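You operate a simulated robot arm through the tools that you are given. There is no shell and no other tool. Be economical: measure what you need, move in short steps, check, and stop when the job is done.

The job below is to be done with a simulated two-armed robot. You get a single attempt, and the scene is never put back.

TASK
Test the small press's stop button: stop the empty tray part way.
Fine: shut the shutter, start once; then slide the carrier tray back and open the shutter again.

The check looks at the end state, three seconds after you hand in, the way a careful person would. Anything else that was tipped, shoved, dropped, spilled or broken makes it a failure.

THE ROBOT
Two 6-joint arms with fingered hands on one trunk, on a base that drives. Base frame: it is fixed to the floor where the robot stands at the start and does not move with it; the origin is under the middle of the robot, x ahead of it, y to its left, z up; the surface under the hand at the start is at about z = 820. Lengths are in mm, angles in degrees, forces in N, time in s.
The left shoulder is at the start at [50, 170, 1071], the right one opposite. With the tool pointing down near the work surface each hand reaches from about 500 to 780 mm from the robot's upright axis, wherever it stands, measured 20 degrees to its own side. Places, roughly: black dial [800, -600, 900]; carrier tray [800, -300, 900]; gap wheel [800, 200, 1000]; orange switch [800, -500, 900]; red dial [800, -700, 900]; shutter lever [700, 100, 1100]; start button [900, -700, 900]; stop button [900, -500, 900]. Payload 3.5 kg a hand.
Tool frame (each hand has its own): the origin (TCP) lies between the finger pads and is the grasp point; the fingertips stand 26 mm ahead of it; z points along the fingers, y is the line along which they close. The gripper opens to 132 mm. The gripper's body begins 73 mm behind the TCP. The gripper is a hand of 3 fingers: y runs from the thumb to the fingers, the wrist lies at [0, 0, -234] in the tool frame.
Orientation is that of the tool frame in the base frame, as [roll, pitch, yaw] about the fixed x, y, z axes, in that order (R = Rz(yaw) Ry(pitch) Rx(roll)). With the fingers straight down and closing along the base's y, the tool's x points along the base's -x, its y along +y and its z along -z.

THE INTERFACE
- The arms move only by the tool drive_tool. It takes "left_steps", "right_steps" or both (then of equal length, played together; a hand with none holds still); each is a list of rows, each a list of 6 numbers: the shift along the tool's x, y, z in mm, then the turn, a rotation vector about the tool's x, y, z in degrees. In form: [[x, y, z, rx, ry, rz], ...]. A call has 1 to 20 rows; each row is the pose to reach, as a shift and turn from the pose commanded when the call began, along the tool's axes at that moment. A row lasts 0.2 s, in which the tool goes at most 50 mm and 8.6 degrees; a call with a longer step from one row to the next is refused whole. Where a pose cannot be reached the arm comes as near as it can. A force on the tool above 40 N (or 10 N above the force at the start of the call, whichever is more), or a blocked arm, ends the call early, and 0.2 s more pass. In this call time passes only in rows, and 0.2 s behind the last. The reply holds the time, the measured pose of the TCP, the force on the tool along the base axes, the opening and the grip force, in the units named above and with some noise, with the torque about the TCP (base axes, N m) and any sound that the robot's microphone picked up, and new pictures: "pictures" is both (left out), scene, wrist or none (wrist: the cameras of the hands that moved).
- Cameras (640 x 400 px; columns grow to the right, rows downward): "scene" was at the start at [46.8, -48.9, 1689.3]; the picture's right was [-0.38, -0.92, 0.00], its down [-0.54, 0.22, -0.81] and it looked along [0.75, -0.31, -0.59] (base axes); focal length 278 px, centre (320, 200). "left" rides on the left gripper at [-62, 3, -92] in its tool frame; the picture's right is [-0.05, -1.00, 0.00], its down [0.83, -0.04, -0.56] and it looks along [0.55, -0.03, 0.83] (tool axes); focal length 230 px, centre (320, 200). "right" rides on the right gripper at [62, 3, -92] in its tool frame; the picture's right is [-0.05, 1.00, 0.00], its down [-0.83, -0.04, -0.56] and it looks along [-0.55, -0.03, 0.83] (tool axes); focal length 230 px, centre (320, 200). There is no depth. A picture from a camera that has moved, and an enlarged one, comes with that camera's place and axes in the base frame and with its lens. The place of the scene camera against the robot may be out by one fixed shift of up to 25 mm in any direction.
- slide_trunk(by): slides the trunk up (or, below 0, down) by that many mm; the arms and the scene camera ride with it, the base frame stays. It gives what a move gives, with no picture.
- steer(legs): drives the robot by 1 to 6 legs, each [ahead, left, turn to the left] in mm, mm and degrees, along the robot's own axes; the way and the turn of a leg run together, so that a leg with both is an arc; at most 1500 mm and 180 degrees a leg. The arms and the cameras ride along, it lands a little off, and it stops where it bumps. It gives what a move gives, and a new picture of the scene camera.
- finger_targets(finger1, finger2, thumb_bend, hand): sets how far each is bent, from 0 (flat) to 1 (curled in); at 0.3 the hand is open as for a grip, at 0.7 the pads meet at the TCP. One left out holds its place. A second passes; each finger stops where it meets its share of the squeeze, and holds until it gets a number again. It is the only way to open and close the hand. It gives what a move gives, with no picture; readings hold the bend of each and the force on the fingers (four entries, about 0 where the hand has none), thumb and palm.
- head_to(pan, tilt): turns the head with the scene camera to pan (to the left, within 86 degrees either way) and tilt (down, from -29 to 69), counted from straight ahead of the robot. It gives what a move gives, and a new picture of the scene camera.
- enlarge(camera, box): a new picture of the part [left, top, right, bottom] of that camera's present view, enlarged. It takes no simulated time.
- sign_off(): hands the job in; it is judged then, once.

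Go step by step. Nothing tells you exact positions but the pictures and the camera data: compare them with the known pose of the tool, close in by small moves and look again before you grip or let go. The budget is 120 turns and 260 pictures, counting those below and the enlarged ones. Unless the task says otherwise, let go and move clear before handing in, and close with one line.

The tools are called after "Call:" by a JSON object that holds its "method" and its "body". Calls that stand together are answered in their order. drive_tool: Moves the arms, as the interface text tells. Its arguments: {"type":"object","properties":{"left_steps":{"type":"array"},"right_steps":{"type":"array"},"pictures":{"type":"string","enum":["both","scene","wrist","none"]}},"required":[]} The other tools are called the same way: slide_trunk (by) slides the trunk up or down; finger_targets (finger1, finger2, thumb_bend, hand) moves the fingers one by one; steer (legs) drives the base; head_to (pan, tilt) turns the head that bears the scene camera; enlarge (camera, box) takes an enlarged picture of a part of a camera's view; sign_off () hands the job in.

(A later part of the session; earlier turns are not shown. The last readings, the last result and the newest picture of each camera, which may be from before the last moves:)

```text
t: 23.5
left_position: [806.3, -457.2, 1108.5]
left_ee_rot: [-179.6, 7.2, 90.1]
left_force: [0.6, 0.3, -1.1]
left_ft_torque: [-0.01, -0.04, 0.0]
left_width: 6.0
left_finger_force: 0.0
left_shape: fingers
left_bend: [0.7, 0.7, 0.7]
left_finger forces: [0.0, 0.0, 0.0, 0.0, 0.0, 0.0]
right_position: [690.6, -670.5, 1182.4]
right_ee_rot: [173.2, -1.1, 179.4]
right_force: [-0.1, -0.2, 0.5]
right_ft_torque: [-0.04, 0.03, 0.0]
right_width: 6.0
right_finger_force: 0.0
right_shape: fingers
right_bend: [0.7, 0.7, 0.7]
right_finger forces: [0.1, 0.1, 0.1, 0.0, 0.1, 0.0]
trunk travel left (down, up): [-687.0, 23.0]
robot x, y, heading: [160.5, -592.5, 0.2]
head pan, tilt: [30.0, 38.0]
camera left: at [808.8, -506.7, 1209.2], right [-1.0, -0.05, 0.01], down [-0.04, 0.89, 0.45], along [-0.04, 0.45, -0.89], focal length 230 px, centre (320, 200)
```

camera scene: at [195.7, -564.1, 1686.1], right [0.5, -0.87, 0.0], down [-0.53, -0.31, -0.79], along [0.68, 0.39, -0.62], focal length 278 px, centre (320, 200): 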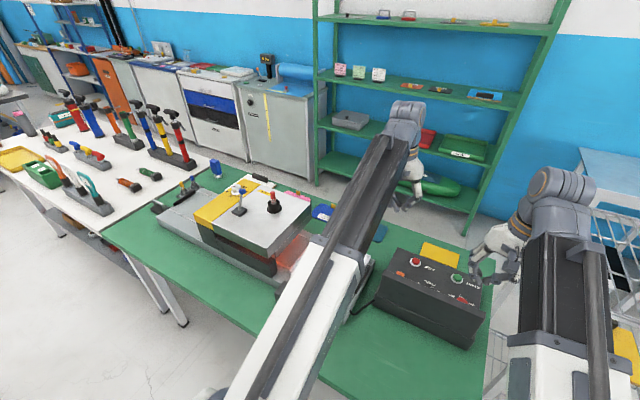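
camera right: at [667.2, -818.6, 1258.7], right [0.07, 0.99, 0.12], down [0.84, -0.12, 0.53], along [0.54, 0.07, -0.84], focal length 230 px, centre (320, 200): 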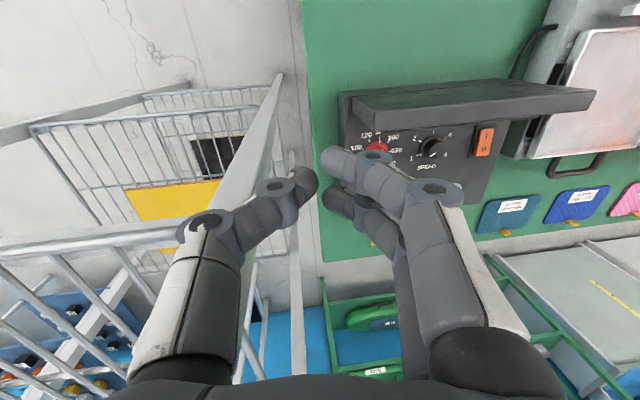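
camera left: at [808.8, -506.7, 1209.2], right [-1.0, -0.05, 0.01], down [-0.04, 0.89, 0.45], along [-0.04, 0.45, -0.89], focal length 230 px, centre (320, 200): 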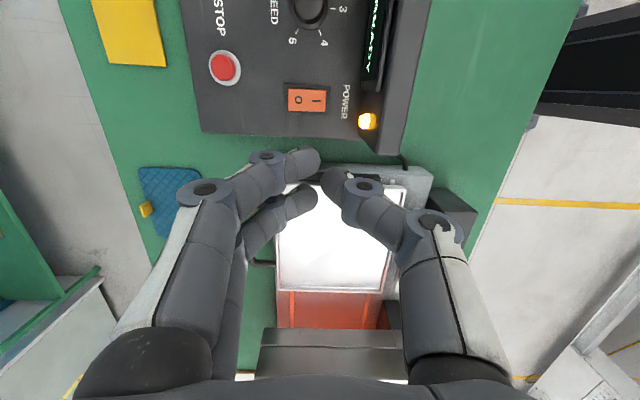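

The mouth is at the bottom of this view. I'll tilt the hand 25° so the camera looks more level into it.

Call:
{"method": "drive_tool", "body": {"left_steps": [[0, 0, 0, 0, 8, 0], [0, 0, 0, 0, 16, 0], [0, 0, 0, 0, 24, 0], [0, 0, 0, 0, 32, 0]], "pictures": "none"}}

Call:
{"method": "enlarge", "body": {"camera": "left", "box": [180, 160, 460, 400]}}

```text
t: 24.5
left_position: [804.3, -457.8, 1111.0]
left_ee_rot: [-179.4, -24.9, 90.0]
left_force: [0.0, -0.3, -0.3]
left_ft_torque: [0.0, -0.02, 0.03]
left_width: 6.0
left_finger_force: 0.1
left_shape: fingers
left_bend: [0.7, 0.7, 0.7]
left_finger forces: [0.0, 0.0, 0.0, 0.0, 0.0, 0.0]
right_position: [691.8, -671.8, 1181.4]
right_ee_rot: [173.0, -1.1, 179.5]
right_force: [-0.3, 0.5, 0.4]
right_ft_torque: [0.04, 0.01, -0.02]
right_width: 6.0
right_finger_force: 0.0
right_shape: fingers
right_bend: [0.7, 0.7, 0.7]
right_finger forces: [0.1, 0.0, 0.0, 0.0, 0.0, 0.0]
trunk travel left (down, up): [-687.0, 23.0]
robot x, y, heading: [157.1, -590.1, -0.1]
head pan, tilt: [30.0, 38.0]
```

```text
1.67 times, centred on (320, 280) of left
camera zoom: at [808.8, -551.6, 1168.3], right [-1.0, -0.05, -0.01], down [-0.04, 0.52, 0.85], along [-0.04, 0.85, -0.52], focal length 384 px, centre (320, 67)
```

zoom: 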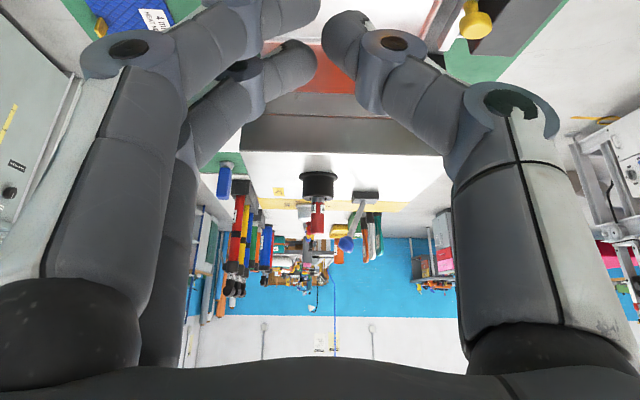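

Call:
{"method": "enlarge", "body": {"camera": "left", "box": [260, 150, 400, 250]}}

```text
4.00 times, centred on (330, 200) of left
camera zoom: at [808.8, -551.6, 1168.3], right [-1.0, -0.05, -0.01], down [-0.04, 0.52, 0.85], along [-0.04, 0.85, -0.52], focal length 920 px, centre (280, 200)
```

zoom: 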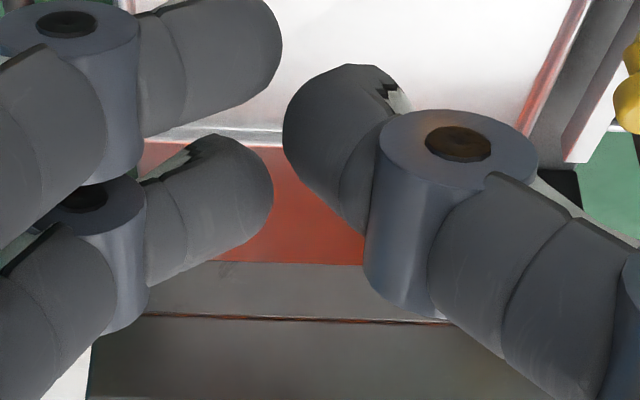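

A grey plate fills the mouth down to the bed with only a thin glow above it, so the shutter is shut. I'll level the left hand and move the right hand forward, then hover both over the buttons.

Call:
{"method": "drive_tool", "body": {"left_steps": [[0, 0, 0, 0, -8, 0], [0, 0, 0, 0, -16, 0], [0, 0, 0, 0, -24.5, 0]], "right_steps": [[-10, 0, 0, -3, 0, 0], [-20, 0, 0, -6, 0, 0], [-30, 0, 0, -8, 0, 0]], "pictures": "none"}}

Call:
{"method": "drive_tool", "body": {"left_steps": [[0, 40, 0, 0, 0, 0], [-30, 80, 0, 0, 0, 0], [-60, 118, 20, 0, 0, 0], [-60, 118, 60, 0, 0, 0], [-60, 118, 100, 0, 0, 0], [-60, 118, 130, 0, 0, 0]], "right_steps": [[-40, 0, 0, 0, 0, 0], [-80, 0, 0, 0, 0, 0], [-120, 0, 0, 0, 0, 0], [-160, 0, 0, 0, 0, 0], [-200, 0, 0, 0, 0, 0], [-200, 0, 0, 0, 0, 0]]}}

```text
t: 25.3
left_position: [804.4, -458.7, 1110.5]
left_ee_rot: [-179.6, -0.3, 90.2]
left_force: [-0.4, -1.1, -1.1]
left_ft_torque: [-0.03, 0.01, -0.02]
left_width: 6.1
left_finger_force: 0.1
left_shape: fingers
left_bend: [0.7, 0.7, 0.7]
left_finger forces: [0.0, 0.0, 0.0, 0.1, 0.1, 0.0]
right_position: [721.7, -672.2, 1180.4]
right_ee_rot: [165.0, -1.1, 179.4]
right_force: [-0.5, 0.2, 0.0]
right_ft_torque: [-0.03, 0.03, 0.01]
right_width: 6.1
right_finger_force: 0.1
right_shape: fingers
right_bend: [0.7, 0.7, 0.7]
right_finger forces: [0.0, 0.1, 0.0, 0.0, 0.0, 0.0]
trunk travel left (down, up): [-687.0, 23.0]
robot x, y, heading: [159.0, -593.8, 0.0]
head pan, tilt: [30.0, 38.0]
```

```text
refused: row 3 steps farther than a row can; nothing moved
```

Call:
{"method": "drive_tool", "body": {"left_steps": [[0, 40, 0, 0, 0, 0], [-25, 80, 0, 0, 0, 0], [-50, 118, 10, 0, 0, 0], [-60, 118, 50, 0, 0, 0], [-60, 118, 90, 0, 0, 0], [-60, 118, 130, 0, 0, 0]], "right_steps": [[-40, 0, 0, 0, 0, 0], [-80, 0, 0, 0, 0, 0], [-120, 0, 0, 0, 0, 0], [-160, 0, 0, 0, 0, 0], [-200, 0, 0, 0, 0, 0], [-200, 0, 0, 0, 0, 0]]}}

```text
t: 26.7
left_position: [894.2, -512.8, 979.9]
left_ee_rot: [-179.7, -0.3, 90.2]
left_force: [0.7, 0.4, -0.6]
left_ft_torque: [-0.01, -0.02, 0.01]
left_width: 6.1
left_finger_force: 0.0
left_shape: fingers
left_bend: [0.7, 0.7, 0.7]
left_finger forces: [0.0, 0.0, 0.1, 0.0, 0.0, 0.0]
left hand out of reach, approached as far as the arm can: row 2, 3, 4, 5, 6
right_position: [870.6, -674.6, 1165.9]
right_ee_rot: [165.0, -0.9, 179.5]
right_force: [0.0, -0.5, -0.2]
right_ft_torque: [0.0, 0.0, -0.04]
right_width: 5.9
right_finger_force: 0.0
right_shape: fingers
right_bend: [0.7, 0.7, 0.7]
right_finger forces: [0.0, 0.0, 0.1, 0.1, 0.1, 0.0]
right hand out of reach, approached as far as the arm can: row 4, 5, 6
trunk travel left (down, up): [-687.0, 23.0]
robot x, y, heading: [151.5, -590.2, 0.1]
head pan, tilt: [30.0, 38.0]
camera scene: at [195.6, -564.0, 1686.2], right [0.5, -0.86, 0.0], down [-0.53, -0.31, -0.79], along [0.68, 0.4, -0.62], focal length 278 px, centre (320, 200)
camera right: at [811.6, -694.1, 1257.5], right [0.07, 0.96, 0.26], down [0.84, -0.19, 0.51], along [0.54, 0.18, -0.82], focal length 230 px, centre (320, 200)
camera left: at [896.9, -574.6, 1072.1], right [-1.0, -0.05, 0.0], down [-0.04, 0.83, 0.56], along [-0.03, 0.56, -0.83], focal length 230 px, centre (320, 200)
```

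scene: 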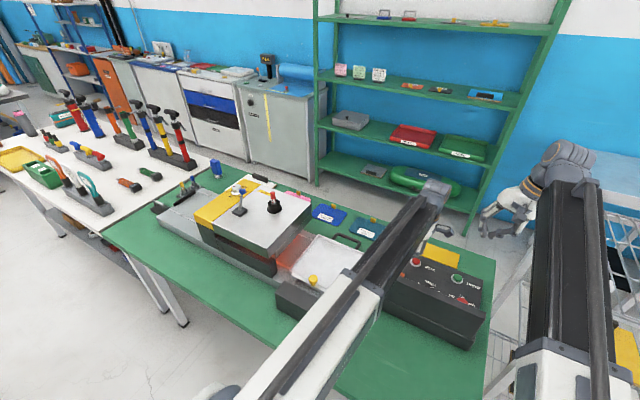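
right: 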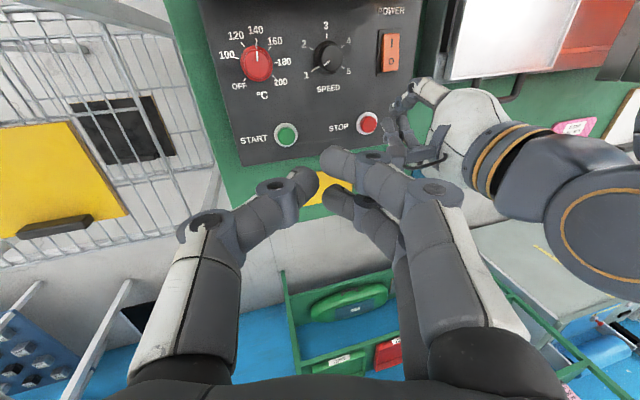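
left: 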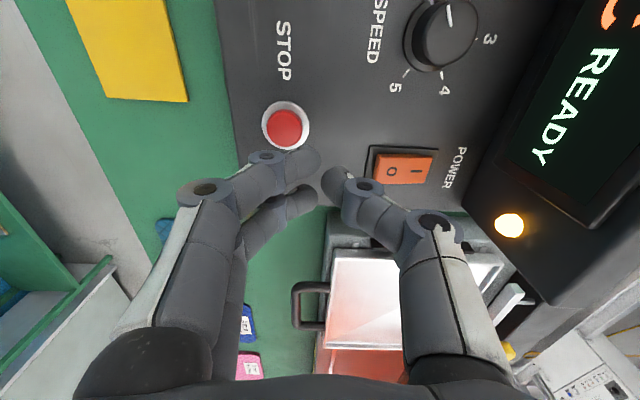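

The left hand ran out of reach 30 mm short; STOP is at about [922, -517, 882] and START at [920, -658, 882]. I'll tilt both hands 15° forward to gain reach without driving.

Call:
{"method": "drive_tool", "body": {"left_steps": [[0, 0, 0, -7.5, 0, 0], [0, 0, 0, -15, 0, 0], [0, 0, 0, -15, 0, 0]], "right_steps": [[0, 0, 20, 0, -7.5, 0], [0, 0, 50, 0, -15, 0], [0, 0, 90, 0, -15, 0]], "pictures": "wrist"}}

```text
t: 27.5
left_position: [894.8, -513.2, 979.1]
left_ee_rot: [165.5, -0.4, 90.2]
left_force: [0.2, -0.8, 0.4]
left_ft_torque: [0.01, -0.01, 0.02]
left_width: 6.0
left_finger_force: 0.2
left_shape: fingers
left_bend: [0.7, 0.7, 0.7]
left_finger forces: [0.0, 0.1, 0.0, 0.0, 0.0, 0.0]
right_position: [873.6, -647.9, 1077.0]
right_ee_rot: [164.6, 13.5, 175.6]
right_force: [0.0, -0.2, 0.0]
right_ft_torque: [0.0, -0.01, 0.02]
right_width: 6.1
right_finger_force: 0.0
right_shape: fingers
right_bend: [0.7, 0.7, 0.7]
right_finger forces: [0.0, 0.0, 0.1, 0.0, 0.0, 0.0]
trunk travel left (down, up): [-687.0, 23.0]
robot x, y, heading: [157.1, -589.8, -0.0]
head pan, tilt: [30.0, 38.0]
camera right: at [791.4, -662.6, 1151.5], right [0.06, 0.96, 0.27], down [0.67, -0.24, 0.7], along [0.74, 0.14, -0.66], focal length 230 px, centre (320, 200)
camera left: at [873.4, -574.8, 1068.6], right [-0.97, -0.05, -0.25], down [-0.18, 0.83, 0.53], along [0.18, 0.56, -0.81], focal length 230 px, centre (320, 200)
```

right: 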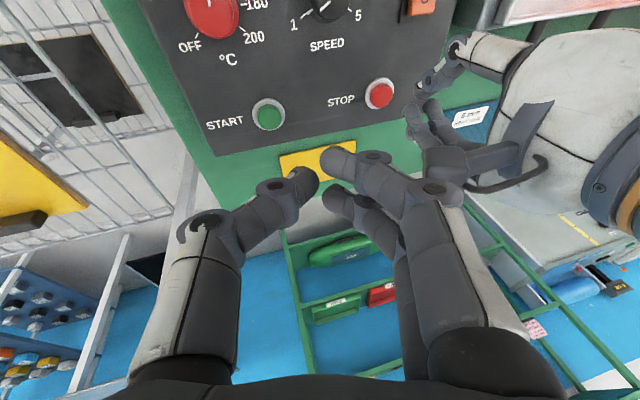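
left: 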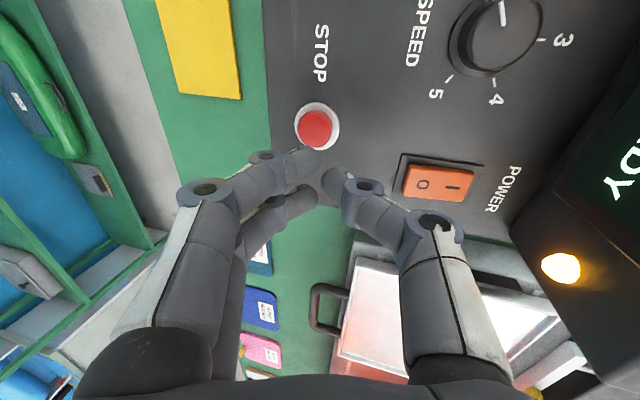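

Both hands kept their position through the tilt. Now I'll bring the left tip to 25–30 mm above STOP and the right tip to about 25 mm above START.

Call:
{"method": "drive_tool", "body": {"left_steps": [[-1, 2, 12, 0, 0, 0], [-2, 4, 24, 0, 0, 0], [-3, 6, 36, 0, 0, 0], [-4, 8, 45, 0, 0, 0]], "right_steps": [[-1, -13, 36, 0, 0, 0], [-2, -27, 72, 0, 0, 0], [-4, -40, 108, 0, 0, 0], [-5, -53, 141, 0, 0, 0]], "pictures": "both"}}

```text
t: 28.5
left_position: [911.5, -515.2, 938.8]
left_ee_rot: [165.4, -0.3, 90.2]
left_force: [-0.7, 0.5, 0.4]
left_ft_torque: [0.04, 0.0, -0.03]
left_width: 5.8
left_finger_force: 0.1
left_shape: fingers
left_bend: [0.7, 0.7, 0.7]
left_finger forces: [0.0, 0.0, 0.0, 0.0, 0.0, 0.0]
right_position: [911.8, -668.1, 932.4]
right_ee_rot: [164.6, 13.5, 175.6]
right_force: [0.2, -0.2, -0.4]
right_ft_torque: [0.0, 0.0, 0.02]
right_width: 6.0
right_finger_force: 0.0
right_shape: fingers
right_bend: [0.7, 0.7, 0.7]
right_finger forces: [0.0, 0.1, 0.0, 0.0, 0.0, 0.0]
trunk travel left (down, up): [-687.0, 23.0]
robot x, y, heading: [156.3, -590.7, 0.2]
head pan, tilt: [30.0, 38.0]
camera scene: at [196.1, -564.2, 1686.2], right [0.5, -0.86, 0.0], down [-0.53, -0.31, -0.79], along [0.68, 0.4, -0.62], focal length 278 px, centre (320, 200)
camera right: at [830.6, -682.9, 1005.9], right [0.06, 0.96, 0.27], down [0.67, -0.24, 0.7], along [0.74, 0.14, -0.66], focal length 230 px, centre (320, 200)
camera left: at [892.2, -577.5, 1027.0], right [-0.97, -0.05, -0.25], down [-0.18, 0.83, 0.53], along [0.18, 0.56, -0.81], focal length 230 px, centre (320, 200)
```

scene: 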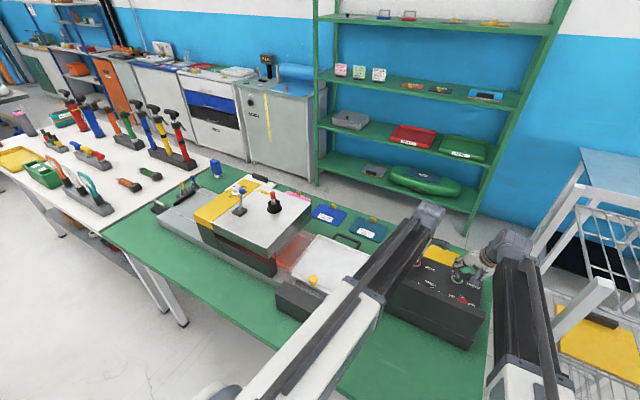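
right: 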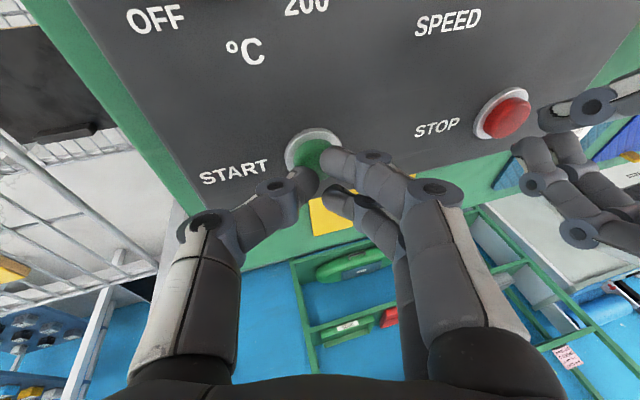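
left: 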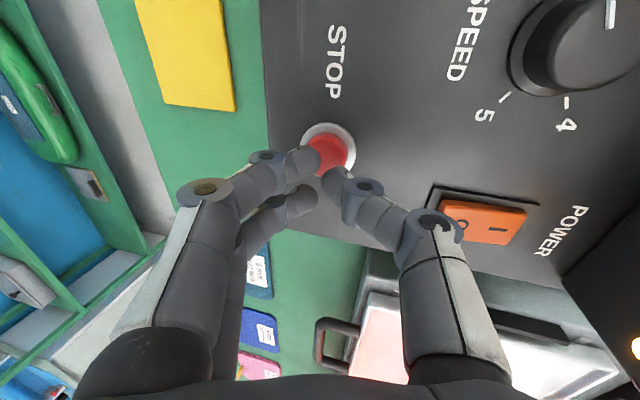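

Both tips are centred over their buttons. I'll ease the right hand down toward START in small steps.

Call:
{"method": "drive_tool", "body": {"right_steps": [[1.9, 0.5, 7.5, 0, 0, 0], [3.5, -1.1, 14, 0, 0, 0], [4.7, -2.2, 18.7, 0, 0, 0]], "pictures": "wrist"}}

```text
t: 29.3
left_position: [911.3, -516.0, 939.7]
left_ee_rot: [165.4, -0.3, 90.2]
left_force: [-0.4, -1.2, 0.2]
left_ft_torque: [0.02, 0.0, -0.02]
left_width: 6.1
left_finger_force: 0.0
left_shape: fingers
left_bend: [0.7, 0.7, 0.7]
left_finger forces: [0.1, 0.0, 0.1, 0.0, 0.0, 0.0]
right_position: [911.6, -664.6, 917.9]
right_ee_rot: [164.5, 13.6, 175.5]
right_force: [1.1, -4.8, 11.9]
right_ft_torque: [-0.11, -0.04, 0.01]
right_width: 3.2
right_finger_force: 6.1
right_shape: fingers
right_bend: [0.7, 0.7, 0.72]
right_finger forces: [0.1, 0.0, 0.1, 0.0, 12.0, 0.0]
trunk travel left (down, up): [-687.0, 23.0]
robot x, y, heading: [157.0, -594.6, 0.0]
head pan, tilt: [30.0, 38.0]
heard: click
camera right: at [829.4, -680.3, 990.8], right [0.06, 0.96, 0.27], down [0.67, -0.24, 0.7], along [0.74, 0.14, -0.66], focal length 230 px, centre (320, 200)
```

right: 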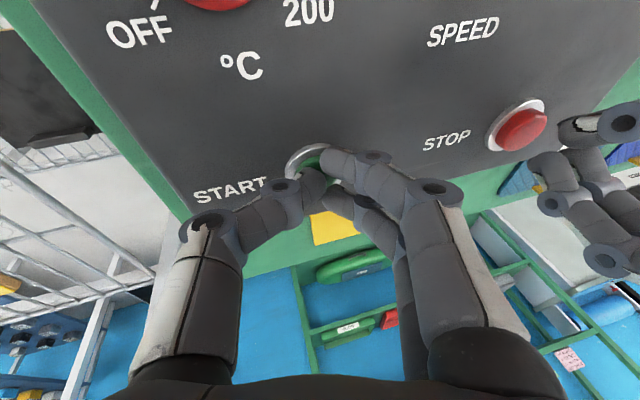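

A click: START has been pressed. Time stands still while I look, so I'll check whether the tray is moving.

Call:
{"method": "enlarge", "body": {"camera": "scene", "box": [230, 180, 430, 330]}}

Call:
{"method": "enlarge", "body": {"camera": "left", "box": [220, 60, 640, 400]}}

```text
2.67 times, centred on (330, 255) of scene
camera zoom: at [194.5, -564.5, 1686.4], right [0.5, -0.86, 0.0], down [-0.53, -0.31, -0.79], along [0.68, 0.4, -0.62], focal length 742 px, centre (293, 53)
```

zoom: 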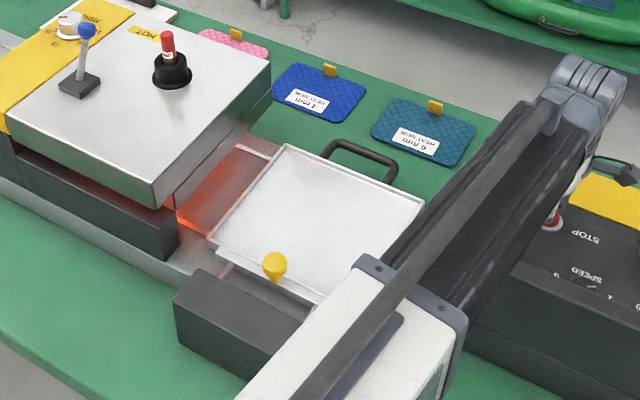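

```text
1.18 times, centred on (430, 230) of left
camera zoom: at [891.2, -577.9, 1027.9], right [-0.97, -0.05, -0.25], down [-0.18, 0.83, 0.53], along [0.18, 0.56, -0.81], focal length 271 px, centre (191, 165)
```

zoom: 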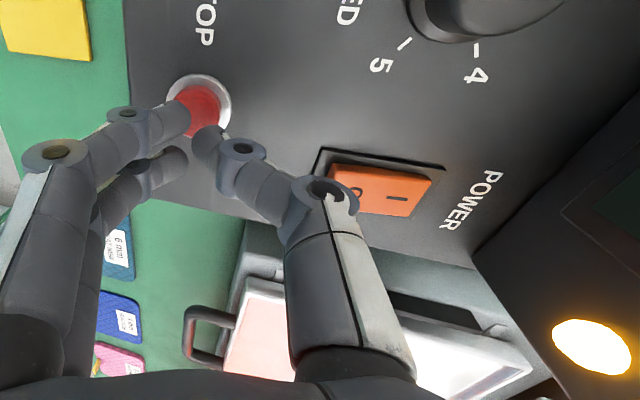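

It's too early to tell. I'll release START and bring the left tip just above STOP, watching the tray.

Call:
{"method": "drive_tool", "body": {"left_steps": [[-1, -1, 6, 0, 0, 0], [-2, -2, 10, 0, 0, 0]], "right_steps": [[0, 0, -15, 0, 0, 0], [0, 0, -40, 0, 0, 0]], "pictures": "scene"}}

Call:
{"method": "enlarge", "body": {"camera": "scene", "box": [230, 180, 430, 330]}}

```text
t: 29.9
left_position: [913.4, -517.2, 928.2]
left_ee_rot: [165.4, -0.4, 90.2]
left_force: [-0.9, 0.6, 0.7]
left_ft_torque: [-0.03, -0.02, 0.04]
left_width: 6.0
left_finger_force: 0.0
left_shape: fingers
left_bend: [0.7, 0.7, 0.7]
left_finger forces: [0.1, 0.0, 0.1, 0.1, 0.1, 0.0]
right_position: [902.0, -674.5, 952.5]
right_ee_rot: [164.6, 13.3, 175.6]
right_force: [0.5, 0.2, 0.1]
right_ft_torque: [0.03, -0.03, 0.01]
right_width: 5.4
right_finger_force: 0.1
right_shape: fingers
right_bend: [0.7, 0.7, 0.7]
right_finger forces: [0.0, 0.0, 0.0, 0.0, 0.1, 0.1]
trunk travel left (down, up): [-687.0, 23.0]
robot x, y, heading: [152.6, -594.3, 0.1]
head pan, tilt: [30.0, 38.0]
camera scene: at [195.7, -564.0, 1686.1], right [0.5, -0.86, 0.0], down [-0.53, -0.31, -0.79], along [0.68, 0.4, -0.62], focal length 278 px, centre (320, 200)
```

scene: 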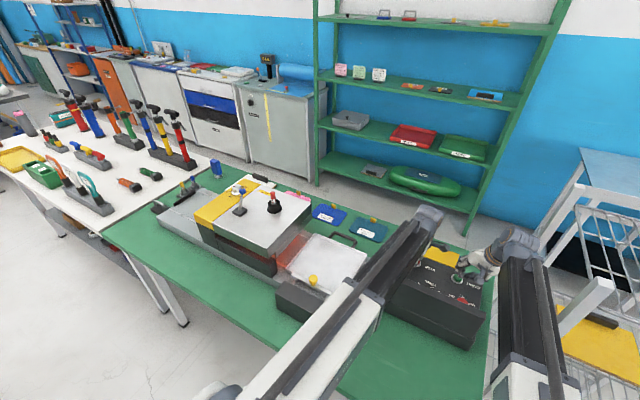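

```text
2.67 times, centred on (330, 255) of scene
camera zoom: at [195.7, -564.0, 1686.1], right [0.5, -0.86, 0.0], down [-0.53, -0.31, -0.79], along [0.68, 0.4, -0.62], focal length 742 px, centre (293, 53)
```

zoom: 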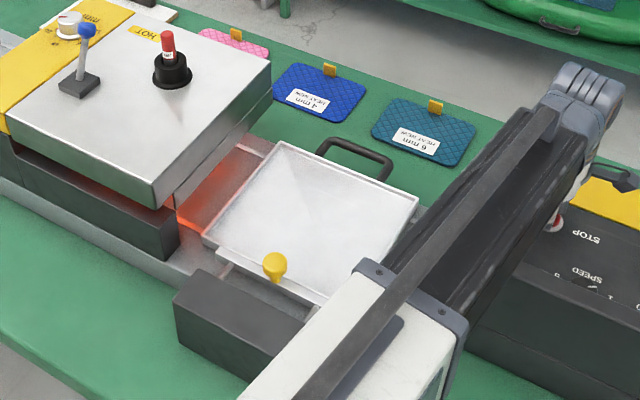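

The tray is creeping toward the press at about 15 mm/s. I'll wait one second and look again.

Call:
{"method": "drive_tool", "body": {"right_steps": [[0, 0, -10, 0, 0, 0], [0, 0, -20, 0, 0, 0], [0, 0, -30, 0, 0, 0], [0, 0, -40, 0, 0, 0]], "pictures": "none"}}

Call:
{"method": "enlarge", "body": {"camera": "scene", "box": [230, 180, 430, 330]}}

```text
t: 30.9
left_position: [912.5, -517.3, 927.3]
left_ee_rot: [165.4, -0.3, 90.2]
left_force: [-0.2, 0.3, 0.7]
left_ft_torque: [-0.02, -0.01, 0.01]
left_width: 6.0
left_finger_force: 0.0
left_shape: fingers
left_bend: [0.7, 0.7, 0.7]
left_finger forces: [0.0, 0.0, 0.0, 0.1, 0.0, 0.1]
right_position: [891.8, -684.0, 992.2]
right_ee_rot: [164.6, 13.4, 175.7]
right_force: [-0.6, -0.1, 0.5]
right_ft_torque: [0.02, 0.02, 0.02]
right_width: 6.0
right_finger_force: 0.0
right_shape: fingers
right_bend: [0.7, 0.7, 0.7]
right_finger forces: [0.0, 0.0, 0.1, 0.0, 0.0, 0.0]
trunk travel left (down, up): [-687.0, 23.0]
robot x, y, heading: [154.0, -590.9, -0.1]
head pan, tilt: [30.0, 38.0]
```

```text
2.67 times, centred on (330, 255) of scene
camera zoom: at [195.6, -564.1, 1686.2], right [0.5, -0.86, 0.0], down [-0.53, -0.31, -0.79], along [0.68, 0.4, -0.62], focal length 742 px, centre (293, 53)
```

zoom: 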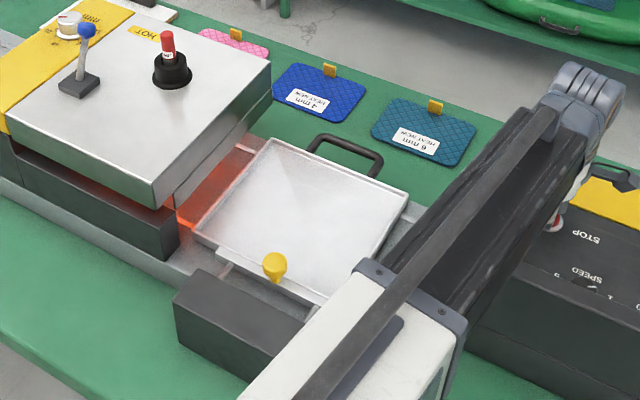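

The tray is about 25–30 mm along with room left before the shutter. Pressing STOP now.

Call:
{"method": "drive_tool", "body": {"left_steps": [[0, -1, 5, 0, 0, 0], [0, -2, 10, 0, 0, 0], [0, -3, 13, 0, 0, 0]], "pictures": "none"}}

Call:
{"method": "enlarge", "body": {"camera": "scene", "box": [230, 180, 430, 330]}}

```text
t: 31.7
left_position: [912.1, -517.7, 917.0]
left_ee_rot: [165.4, -0.3, 90.2]
left_force: [-5.1, 0.6, 12.5]
left_ft_torque: [-0.01, 0.12, 0.0]
left_width: 3.2
left_finger_force: 6.4
left_shape: fingers
left_bend: [0.7, 0.7, 0.72]
left_finger forces: [0.1, 0.1, 0.0, 0.0, 13.1, 0.0]
right_position: [890.0, -684.4, 992.2]
right_ee_rot: [164.7, 13.5, 175.6]
right_force: [-0.1, 0.0, 0.0]
right_ft_torque: [-0.01, 0.02, 0.03]
right_width: 5.7
right_finger_force: 0.0
right_shape: fingers
right_bend: [0.7, 0.7, 0.7]
right_finger forces: [0.0, 0.1, 0.0, 0.0, 0.0, 0.1]
trunk travel left (down, up): [-687.0, 23.0]
robot x, y, heading: [156.6, -591.4, 0.1]
head pan, tilt: [30.0, 38.0]
heard: click
```

```text
2.67 times, centred on (330, 255) of scene
camera zoom: at [193.7, -564.1, 1686.4], right [0.5, -0.86, 0.0], down [-0.53, -0.31, -0.79], along [0.68, 0.4, -0.61], focal length 742 px, centre (293, 53)
```

zoom: 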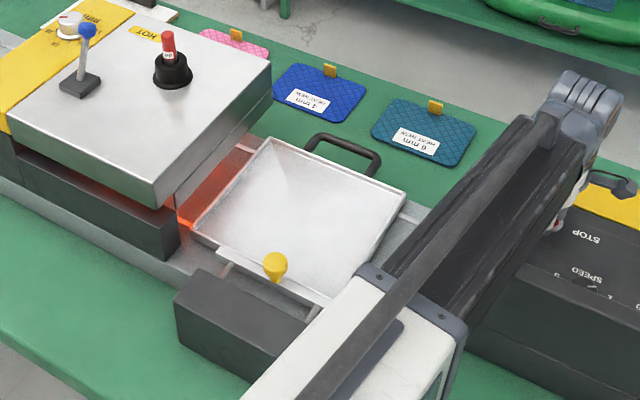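

STOP clicked. I'll lift the left hand and check that the tray stays put.

Call:
{"method": "drive_tool", "body": {"left_steps": [[0, 0, -15, 0, 0, 0], [0, 0, -40, 0, 0, 0], [0, 0, -80, 0, 0, 0], [0, 0, -120, 0, 0, 0], [0, 0, -150, 0, 0, 0]], "pictures": "wrist"}}

Call:
{"method": "enlarge", "body": {"camera": "scene", "box": [230, 180, 430, 330]}}

```text
t: 32.9
left_position: [874.0, -516.1, 1059.8]
left_ee_rot: [165.4, -0.3, 90.1]
left_force: [-0.3, -1.1, 0.6]
left_ft_torque: [-0.01, -0.01, -0.02]
left_width: 5.7
left_finger_force: 0.0
left_shape: fingers
left_bend: [0.7, 0.7, 0.7]
left_finger forces: [0.0, 0.1, 0.0, 0.1, 0.0, 0.1]
right_position: [891.5, -684.0, 992.0]
right_ee_rot: [164.7, 13.4, 175.6]
right_force: [-0.3, 0.6, -0.6]
right_ft_torque: [-0.01, -0.01, -0.02]
right_width: 5.4
right_finger_force: 0.1
right_shape: fingers
right_bend: [0.7, 0.7, 0.7]
right_finger forces: [0.0, 0.0, 0.0, 0.0, 0.0, 0.1]
trunk travel left (down, up): [-687.0, 23.0]
robot x, y, heading: [154.4, -593.1, -0.0]
head pan, tilt: [30.0, 38.0]
camera left: at [854.1, -577.6, 1148.8], right [-0.97, -0.05, -0.25], down [-0.18, 0.83, 0.53], along [0.18, 0.56, -0.81], focal length 230 px, centre (320, 200)
```

left: 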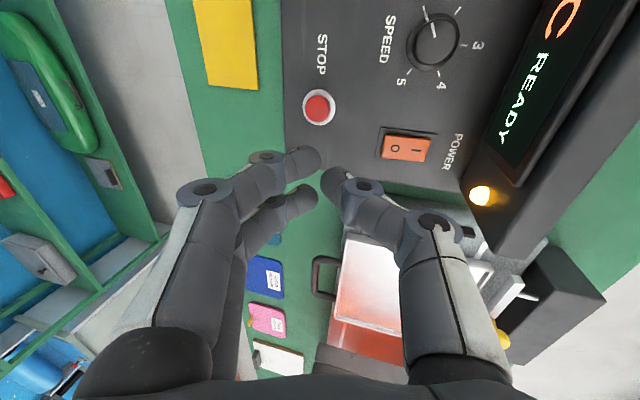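

```text
2.67 times, centred on (330, 255) of scene
camera zoom: at [195.5, -564.1, 1686.1], right [0.5, -0.86, 0.0], down [-0.53, -0.31, -0.79], along [0.68, 0.4, -0.62], focal length 742 px, centre (293, 53)
```

zoom: 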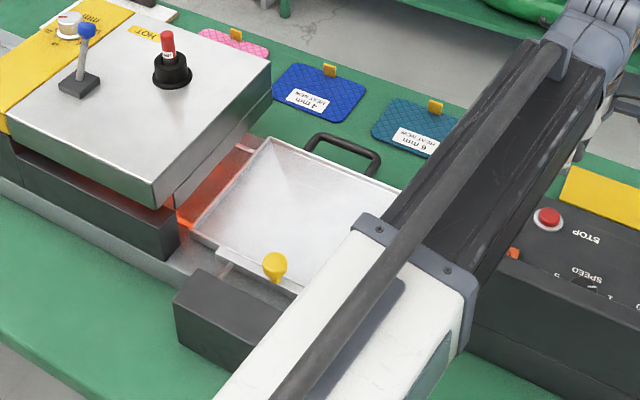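

The tray has stopped part way and stays still. I'll raise both hands and drive left to about y = -230, where the left hand can reach both the tray handle and the lever.

Call:
{"method": "drive_tool", "body": {"left_steps": [[0, -20, -40, 7.5, 0, 0], [0, -40, -80, 15, 0, 0], [0, -60, -110, 15, 0, 0], [0, -80, -130, 15, 0, 0], [0, -100, -140, 15, 0, 0]], "right_steps": [[20, 0, -40, 0, 0, 0], [40, 0, -80, 0, 0, 0], [60, 0, -120, 0, 0, 0], [80, 0, -160, 0, 0, 0], [100, 0, -180, 0, 0, 0]], "pictures": "none"}}

Call:
{"method": "head_to", "body": {"pan": 0, "tilt": 45}}

```text
t: 34.1
left_position: [741.5, -518.0, 1169.2]
left_ee_rot: [-179.6, -0.3, 90.1]
left_force: [-0.1, -1.2, 0.4]
left_ft_torque: [-0.02, 0.0, -0.03]
left_width: 5.8
left_finger_force: 0.1
left_shape: fingers
left_bend: [0.7, 0.7, 0.7]
left_finger forces: [0.0, 0.0, 0.1, 0.1, 0.0, 0.0]
right_position: [749.4, -722.4, 1137.9]
right_ee_rot: [164.6, 13.5, 175.6]
right_force: [-0.5, 0.1, 0.0]
right_ft_torque: [0.01, 0.02, -0.02]
right_width: 5.8
right_finger_force: 0.0
right_shape: fingers
right_bend: [0.7, 0.7, 0.7]
right_finger forces: [0.1, 0.0, 0.0, 0.1, 0.0, 0.0]
trunk travel left (down, up): [-687.0, 23.0]
robot x, y, heading: [159.9, -593.8, -0.0]
head pan, tilt: [30.0, 38.0]
```

```text
t: 35.1
left_position: [741.8, -520.0, 1168.2]
left_ee_rot: [-179.7, -0.4, 90.2]
left_force: [1.2, -0.7, 0.3]
left_ft_torque: [0.01, -0.01, 0.01]
left_width: 6.0
left_finger_force: 0.1
left_shape: fingers
left_bend: [0.7, 0.7, 0.7]
left_finger forces: [0.0, 0.1, 0.1, 0.0, 0.1, 0.0]
right_position: [751.3, -721.2, 1136.9]
right_ee_rot: [164.6, 13.4, 175.6]
right_force: [-0.5, 0.8, 0.9]
right_ft_torque: [-0.01, 0.0, 0.03]
right_width: 5.6
right_finger_force: 0.2
right_shape: fingers
right_bend: [0.7, 0.7, 0.7]
right_finger forces: [0.0, 0.1, 0.0, 0.0, 0.0, 0.1]
trunk travel left (down, up): [-687.0, 23.0]
robot x, y, heading: [153.0, -593.8, 0.2]
head pan, tilt: [0.0, 45.0]
camera scene: at [202.4, -607.2, 1675.9], right [0.0, -1.0, 0.0], down [-0.71, 0.0, -0.71], along [0.71, 0.0, -0.71], focal length 278 px, centre (320, 200)
```

scene: 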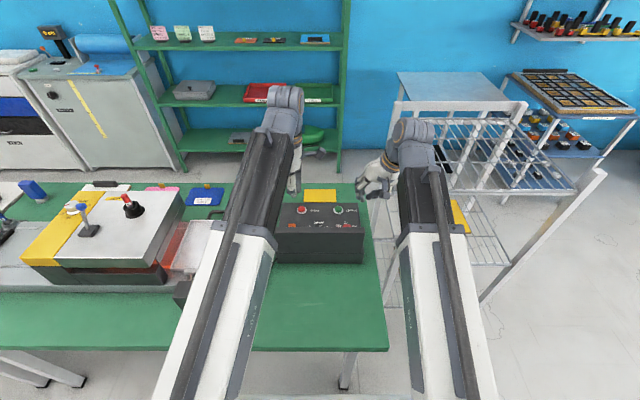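

Call:
{"method": "steer", "body": {"legs": [[0, 360, 0]]}}

Call:
{"method": "enlarge", "body": {"camera": "left", "box": [0, 0, 640, 400]}}

```text
t: 37.5
left_position: [742.0, -149.2, 1168.4]
left_ee_rot: [-179.6, -0.2, 89.9]
left_force: [-0.3, -0.7, 0.1]
left_ft_torque: [0.02, -0.01, -0.02]
left_width: 5.9
left_finger_force: 0.0
left_shape: fingers
left_bend: [0.7, 0.7, 0.7]
left_finger forces: [0.1, 0.1, 0.0, 0.0, 0.0, 0.0]
right_position: [750.9, -350.7, 1136.6]
right_ee_rot: [164.7, 13.3, 175.3]
right_force: [0.2, 0.4, 0.0]
right_ft_torque: [-0.04, -0.04, -0.01]
right_width: 5.7
right_finger_force: 0.2
right_shape: fingers
right_bend: [0.7, 0.7, 0.7]
right_finger forces: [0.0, 0.1, 0.1, 0.1, 0.0, 0.0]
trunk travel left (down, up): [-687.0, 23.0]
robot x, y, heading: [155.4, -218.3, 0.0]
head pan, tilt: [0.0, 45.0]
camera scene: at [202.3, -233.2, 1675.9], right [0.0, -1.0, 0.0], down [-0.71, 0.0, -0.71], along [0.71, 0.0, -0.71], focal length 278 px, centre (320, 200)
```

scene: 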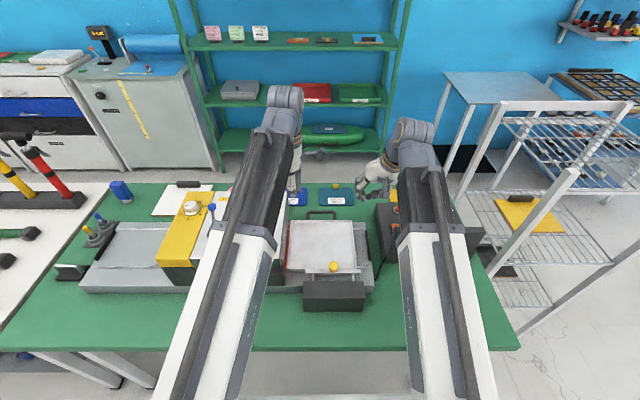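

```text
1.00 times, centred on (320, 200) of left (not enlarged: the box is as wide or as high as the picture)
camera zoom: at [745.8, -209.3, 1259.7], right [-1.0, -0.05, 0.01], down [-0.04, 0.83, 0.56], along [-0.03, 0.56, -0.83], focal length 230 px, centre (320, 200)
```

zoom: 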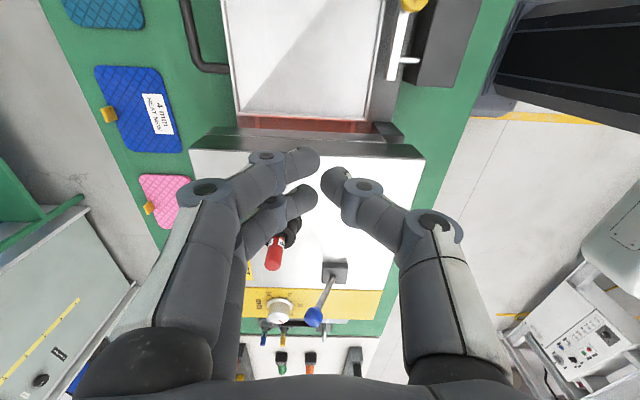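

The handle's near leg is at about [870–915, -174, 890], and the lid edge at y ≈ -107 is close by. I'll drive 50 ahead and 120 right, so the left hand can lean away from the lid while pushing.

Call:
{"method": "steer", "body": {"legs": [[50, -120, 0]]}}

```text
t: 38.7
left_position: [791.4, -271.2, 1168.3]
left_ee_rot: [-179.6, -0.3, 89.7]
left_force: [-0.2, 0.8, -0.5]
left_ft_torque: [0.0, 0.01, 0.02]
left_width: 5.6
left_finger_force: 0.1
left_shape: fingers
left_bend: [0.7, 0.7, 0.7]
left_finger forces: [0.1, 0.0, 0.0, 0.0, 0.0, 0.0]
right_position: [800.2, -475.4, 1136.2]
right_ee_rot: [164.6, 13.5, 175.0]
right_force: [-0.6, -1.1, 0.5]
right_ft_torque: [0.02, 0.05, 0.0]
right_width: 5.5
right_finger_force: 0.0
right_shape: fingers
right_bend: [0.7, 0.7, 0.7]
right_finger forces: [0.1, 0.0, 0.1, 0.0, 0.0, 0.1]
trunk travel left (down, up): [-687.0, 23.0]
robot x, y, heading: [201.8, -341.6, -0.2]
head pan, tilt: [0.0, 45.0]
camera scene: at [251.7, -356.7, 1675.9], right [-0.01, -1.0, 0.0], down [-0.71, 0.0, -0.71], along [0.71, 0.0, -0.71], focal length 278 px, centre (320, 200)
```

scene: 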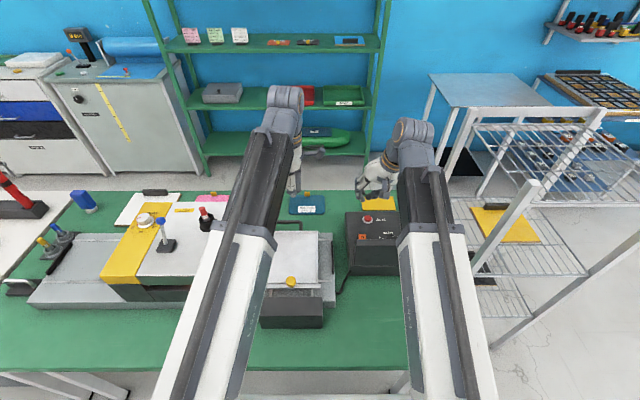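

Call:
{"method": "drive_tool", "body": {"left_steps": [[27, 23, 20, 0, 8, 0], [54, 46, 42, 0, 16, 0], [82, 68, 64, 0, 25, 0], [109, 91, 86, 0, 25, 0], [136, 114, 108, 0, 25, 0]]}}

```text
refused: row 3 steps farther than a row can; nothing moved
```

Call:
{"method": "drive_tool", "body": {"left_steps": [[27, 23, 20, 0, 8, 0], [54, 46, 42, 0, 16, 0], [82, 68, 64, 0, 24, 0], [109, 91, 86, 0, 24, 0], [136, 114, 108, 0, 24, 0]]}}

```text
t: 39.9
left_position: [907.4, -133.8, 1058.1]
left_ee_rot: [-179.5, -24.3, 89.6]
left_force: [0.4, -0.1, -0.2]
left_ft_torque: [0.03, 0.0, -0.03]
left_width: 5.4
left_finger_force: 0.1
left_shape: fingers
left_bend: [0.7, 0.7, 0.7]
left_finger forces: [0.1, 0.0, 0.1, 0.0, 0.1, 0.1]
right_position: [800.0, -473.6, 1137.5]
right_ee_rot: [164.6, 13.4, 175.2]
right_force: [0.2, 0.4, -0.4]
right_ft_torque: [0.0, 0.0, 0.01]
right_width: 5.8
right_finger_force: 0.1
right_shape: fingers
right_bend: [0.7, 0.7, 0.7]
right_finger forces: [0.1, 0.0, 0.0, 0.1, 0.1, 0.0]
trunk travel left (down, up): [-687.0, 23.0]
robot x, y, heading: [203.9, -340.9, -0.4]
head pan, tilt: [0.0, 45.0]
camera scene: at [251.4, -354.8, 1675.9], right [-0.01, -1.0, 0.0], down [-0.71, 0.0, -0.71], along [0.71, 0.0, -0.71], focal length 278 px, centre (320, 200)
camera left: at [909.8, -227.9, 1116.4], right [-1.0, -0.04, -0.01], down [-0.03, 0.53, 0.85], along [-0.03, 0.85, -0.53], focal length 230 px, centre (320, 200)
```

scene: 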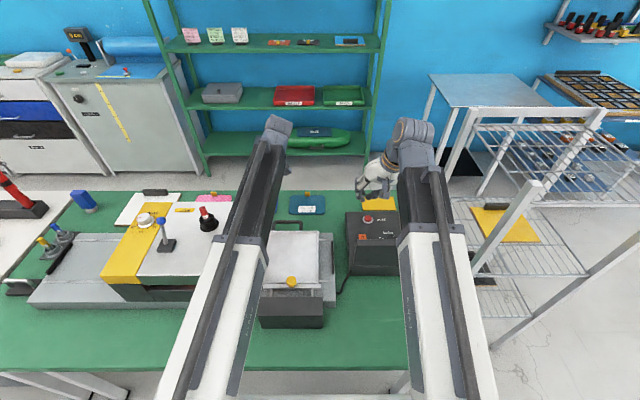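
left: 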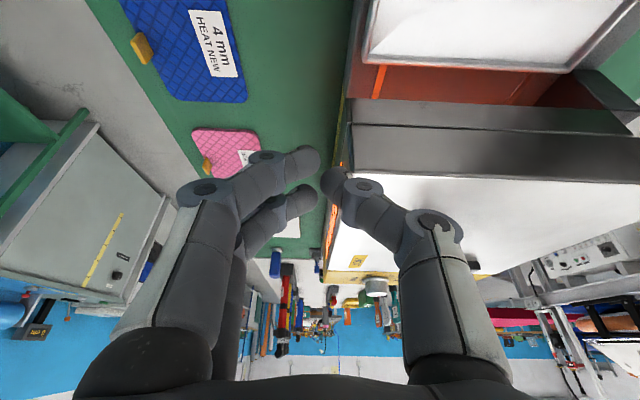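

I'll descend partway, keeping clear of the lid, and look again.

Call:
{"method": "drive_tool", "body": {"left_steps": [[-15, 2, 28, 0, 0, 0], [-29, 4, 55, 0, 0, 0], [-44, 6, 83, 0, 0, 0]], "pictures": "wrist"}}

Call:
{"method": "enlarge", "body": {"camera": "right", "box": [320, 100, 640, 400]}}

Call:
{"method": "enlarge", "body": {"camera": "scene", "box": [220, 180, 360, 280]}}

```text
t: 40.7
left_position: [908.9, -139.5, 963.6]
left_ee_rot: [-179.6, -24.4, 89.7]
left_force: [0.2, -0.3, 0.7]
left_ft_torque: [0.0, -0.01, 0.04]
left_width: 5.7
left_finger_force: 0.1
left_shape: fingers
left_bend: [0.7, 0.7, 0.7]
left_finger forces: [0.1, 0.1, 0.0, 0.0, 0.1, 0.0]
right_position: [798.7, -474.7, 1138.3]
right_ee_rot: [164.6, 13.4, 175.1]
right_force: [0.0, -0.3, 0.0]
right_ft_torque: [0.0, 0.03, 0.0]
right_width: 6.0
right_finger_force: 0.1
right_shape: fingers
right_bend: [0.7, 0.7, 0.7]
right_finger forces: [0.0, 0.1, 0.0, 0.0, 0.0, 0.0]
trunk travel left (down, up): [-687.0, 23.0]
robot x, y, heading: [203.4, -338.9, -0.3]
head pan, tilt: [0.0, 45.0]
camera left: at [912.2, -233.6, 1023.0], right [-1.0, -0.04, -0.01], down [-0.03, 0.53, 0.85], along [-0.03, 0.85, -0.53], focal length 230 px, centre (320, 200)
```

left: 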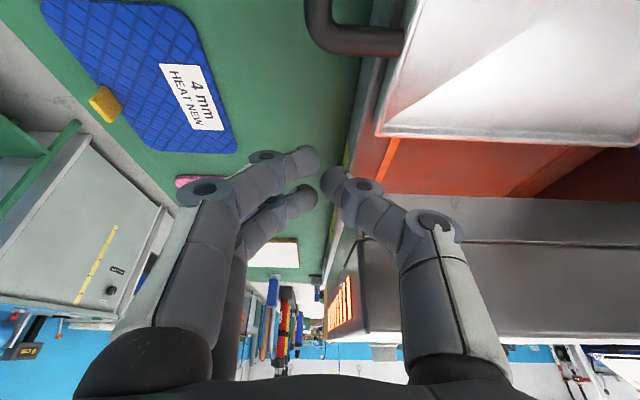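

```text
1.33 times, centred on (480, 250) of right
camera zoom: at [717.4, -488.4, 1210.9], right [0.07, 0.96, 0.27], down [0.67, -0.25, 0.7], along [0.74, 0.13, -0.66], focal length 307 px, centre (107, 133)
```

zoom: 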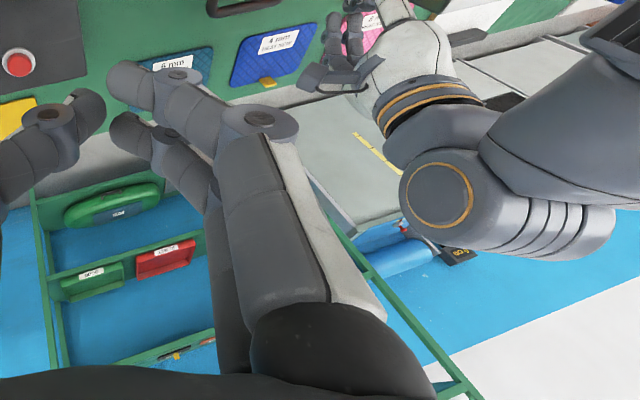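

```text
4.00 times, centred on (290, 230) of scene
camera zoom: at [251.1, -355.1, 1675.9], right [0.0, -1.0, 0.0], down [-0.71, 0.0, -0.71], along [0.71, 0.0, -0.71], focal length 1114 px, centre (440, 80)
```

zoom: 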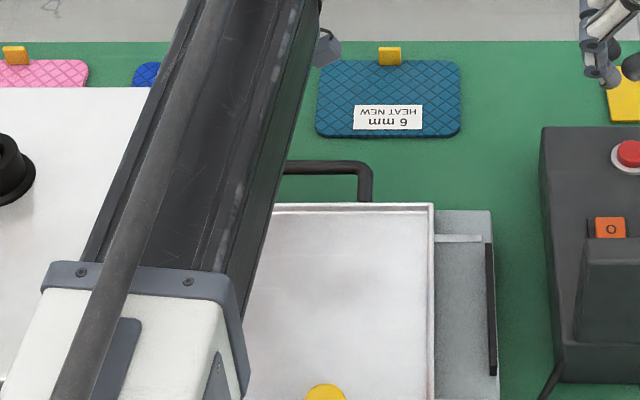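

The handle's leg shows clearly at y ≈ -169 to -180, x 866–911. I'll shift a little toward it and lower to handle height on its press side.

Call:
{"method": "drive_tool", "body": {"left_steps": [[-10, -6, 17, 0, 0, 0], [-20, -12, 35, 0, 0, 0], [-30, -12, 52, 0, 0, 0]], "pictures": "wrist"}}

```text
t: 41.5
left_position: [898.3, -148.4, 904.1]
left_ee_rot: [-179.5, -24.4, 89.5]
left_force: [-0.4, -0.4, 0.0]
left_ft_torque: [-0.01, 0.02, 0.03]
left_width: 6.1
left_finger_force: 0.1
left_shape: fingers
left_bend: [0.7, 0.7, 0.7]
left_finger forces: [0.0, 0.0, 0.0, 0.0, 0.0, 0.0]
right_position: [800.3, -473.3, 1136.7]
right_ee_rot: [164.6, 13.3, 175.2]
right_force: [0.3, -0.6, -0.5]
right_ft_torque: [0.0, 0.03, 0.0]
right_width: 5.4
right_finger_force: 0.0
right_shape: fingers
right_bend: [0.7, 0.7, 0.7]
right_finger forces: [0.0, 0.1, 0.1, 0.0, 0.0, 0.1]
trunk travel left (down, up): [-687.0, 23.0]
robot x, y, heading: [204.3, -340.3, -0.0]
head pan, tilt: [0.0, 45.0]
camera left: at [900.7, -241.7, 962.8], right [-1.0, -0.04, -0.01], down [-0.03, 0.53, 0.85], along [-0.03, 0.85, -0.53], focal length 230 px, centre (320, 200)
```

left: 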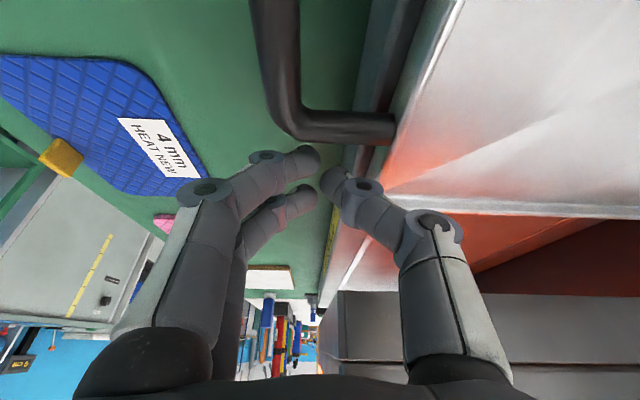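

The tips are just behind the handle leg at the right height. I'll push it back toward -y in small steps.

Call:
{"method": "drive_tool", "body": {"left_steps": [[-7, 0, -3.3, 0, 0, 0], [-14, 0, -6.6, 0, 0, 0], [-21, 0, -9.8, 0, 0, 0], [-27, 0, -12.3, 0, 0, 0], [-33, 0, -15, 0, 0, 0], [-38, 0, -17, 0, 0, 0]], "pictures": "wrist"}}

Call:
{"method": "enlarge", "body": {"camera": "scene", "box": [220, 180, 360, 280]}}

```text
t: 42.9
left_position: [898.5, -189.4, 905.6]
left_ee_rot: [-179.5, -24.4, 89.7]
left_force: [0.9, 1.2, -0.3]
left_ft_torque: [0.06, -0.03, -0.02]
left_width: 5.8
left_finger_force: 0.7
left_shape: fingers
left_bend: [0.7, 0.7, 0.7]
left_finger forces: [1.3, 0.1, 0.0, 0.0, 0.0, 0.0]
right_position: [799.3, -473.3, 1136.9]
right_ee_rot: [164.6, 13.4, 175.3]
right_force: [0.4, 0.9, 0.2]
right_ft_torque: [0.0, -0.02, 0.01]
right_width: 5.9
right_finger_force: 0.1
right_shape: fingers
right_bend: [0.7, 0.7, 0.7]
right_finger forces: [0.1, 0.0, 0.0, 0.0, 0.0, 0.0]
trunk travel left (down, up): [-687.0, 23.0]
robot x, y, heading: [206.9, -339.8, -0.0]
head pan, tilt: [0.0, 45.0]
camera left: at [900.9, -282.5, 965.1], right [-1.0, -0.04, -0.01], down [-0.03, 0.53, 0.85], along [-0.03, 0.85, -0.53], focal length 230 px, centre (320, 200)
```

left: 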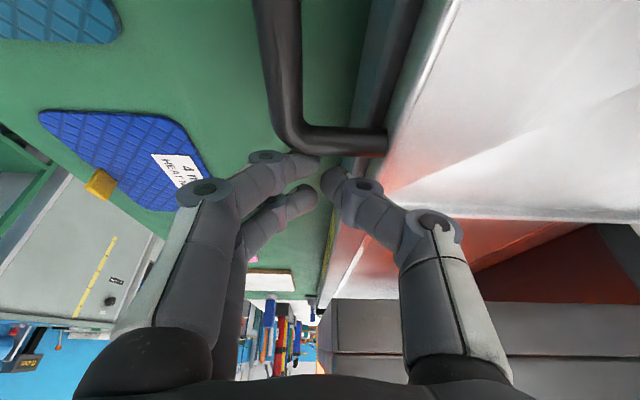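

```text
4.00 times, centred on (290, 230) of scene
camera zoom: at [251.1, -355.0, 1675.9], right [0.0, -1.0, 0.0], down [-0.71, 0.0, -0.71], along [0.71, 0.0, -0.71], focal length 1114 px, centre (440, 80)
```

zoom: 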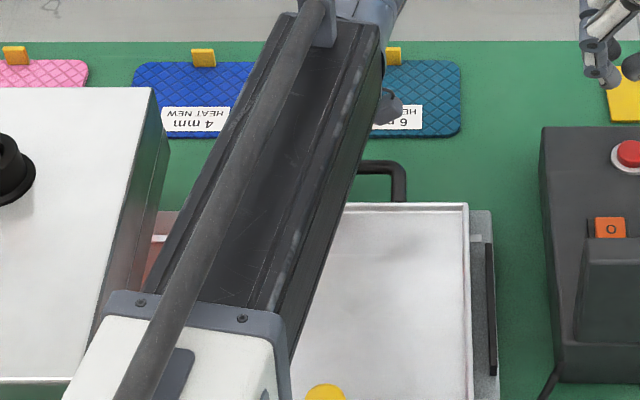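

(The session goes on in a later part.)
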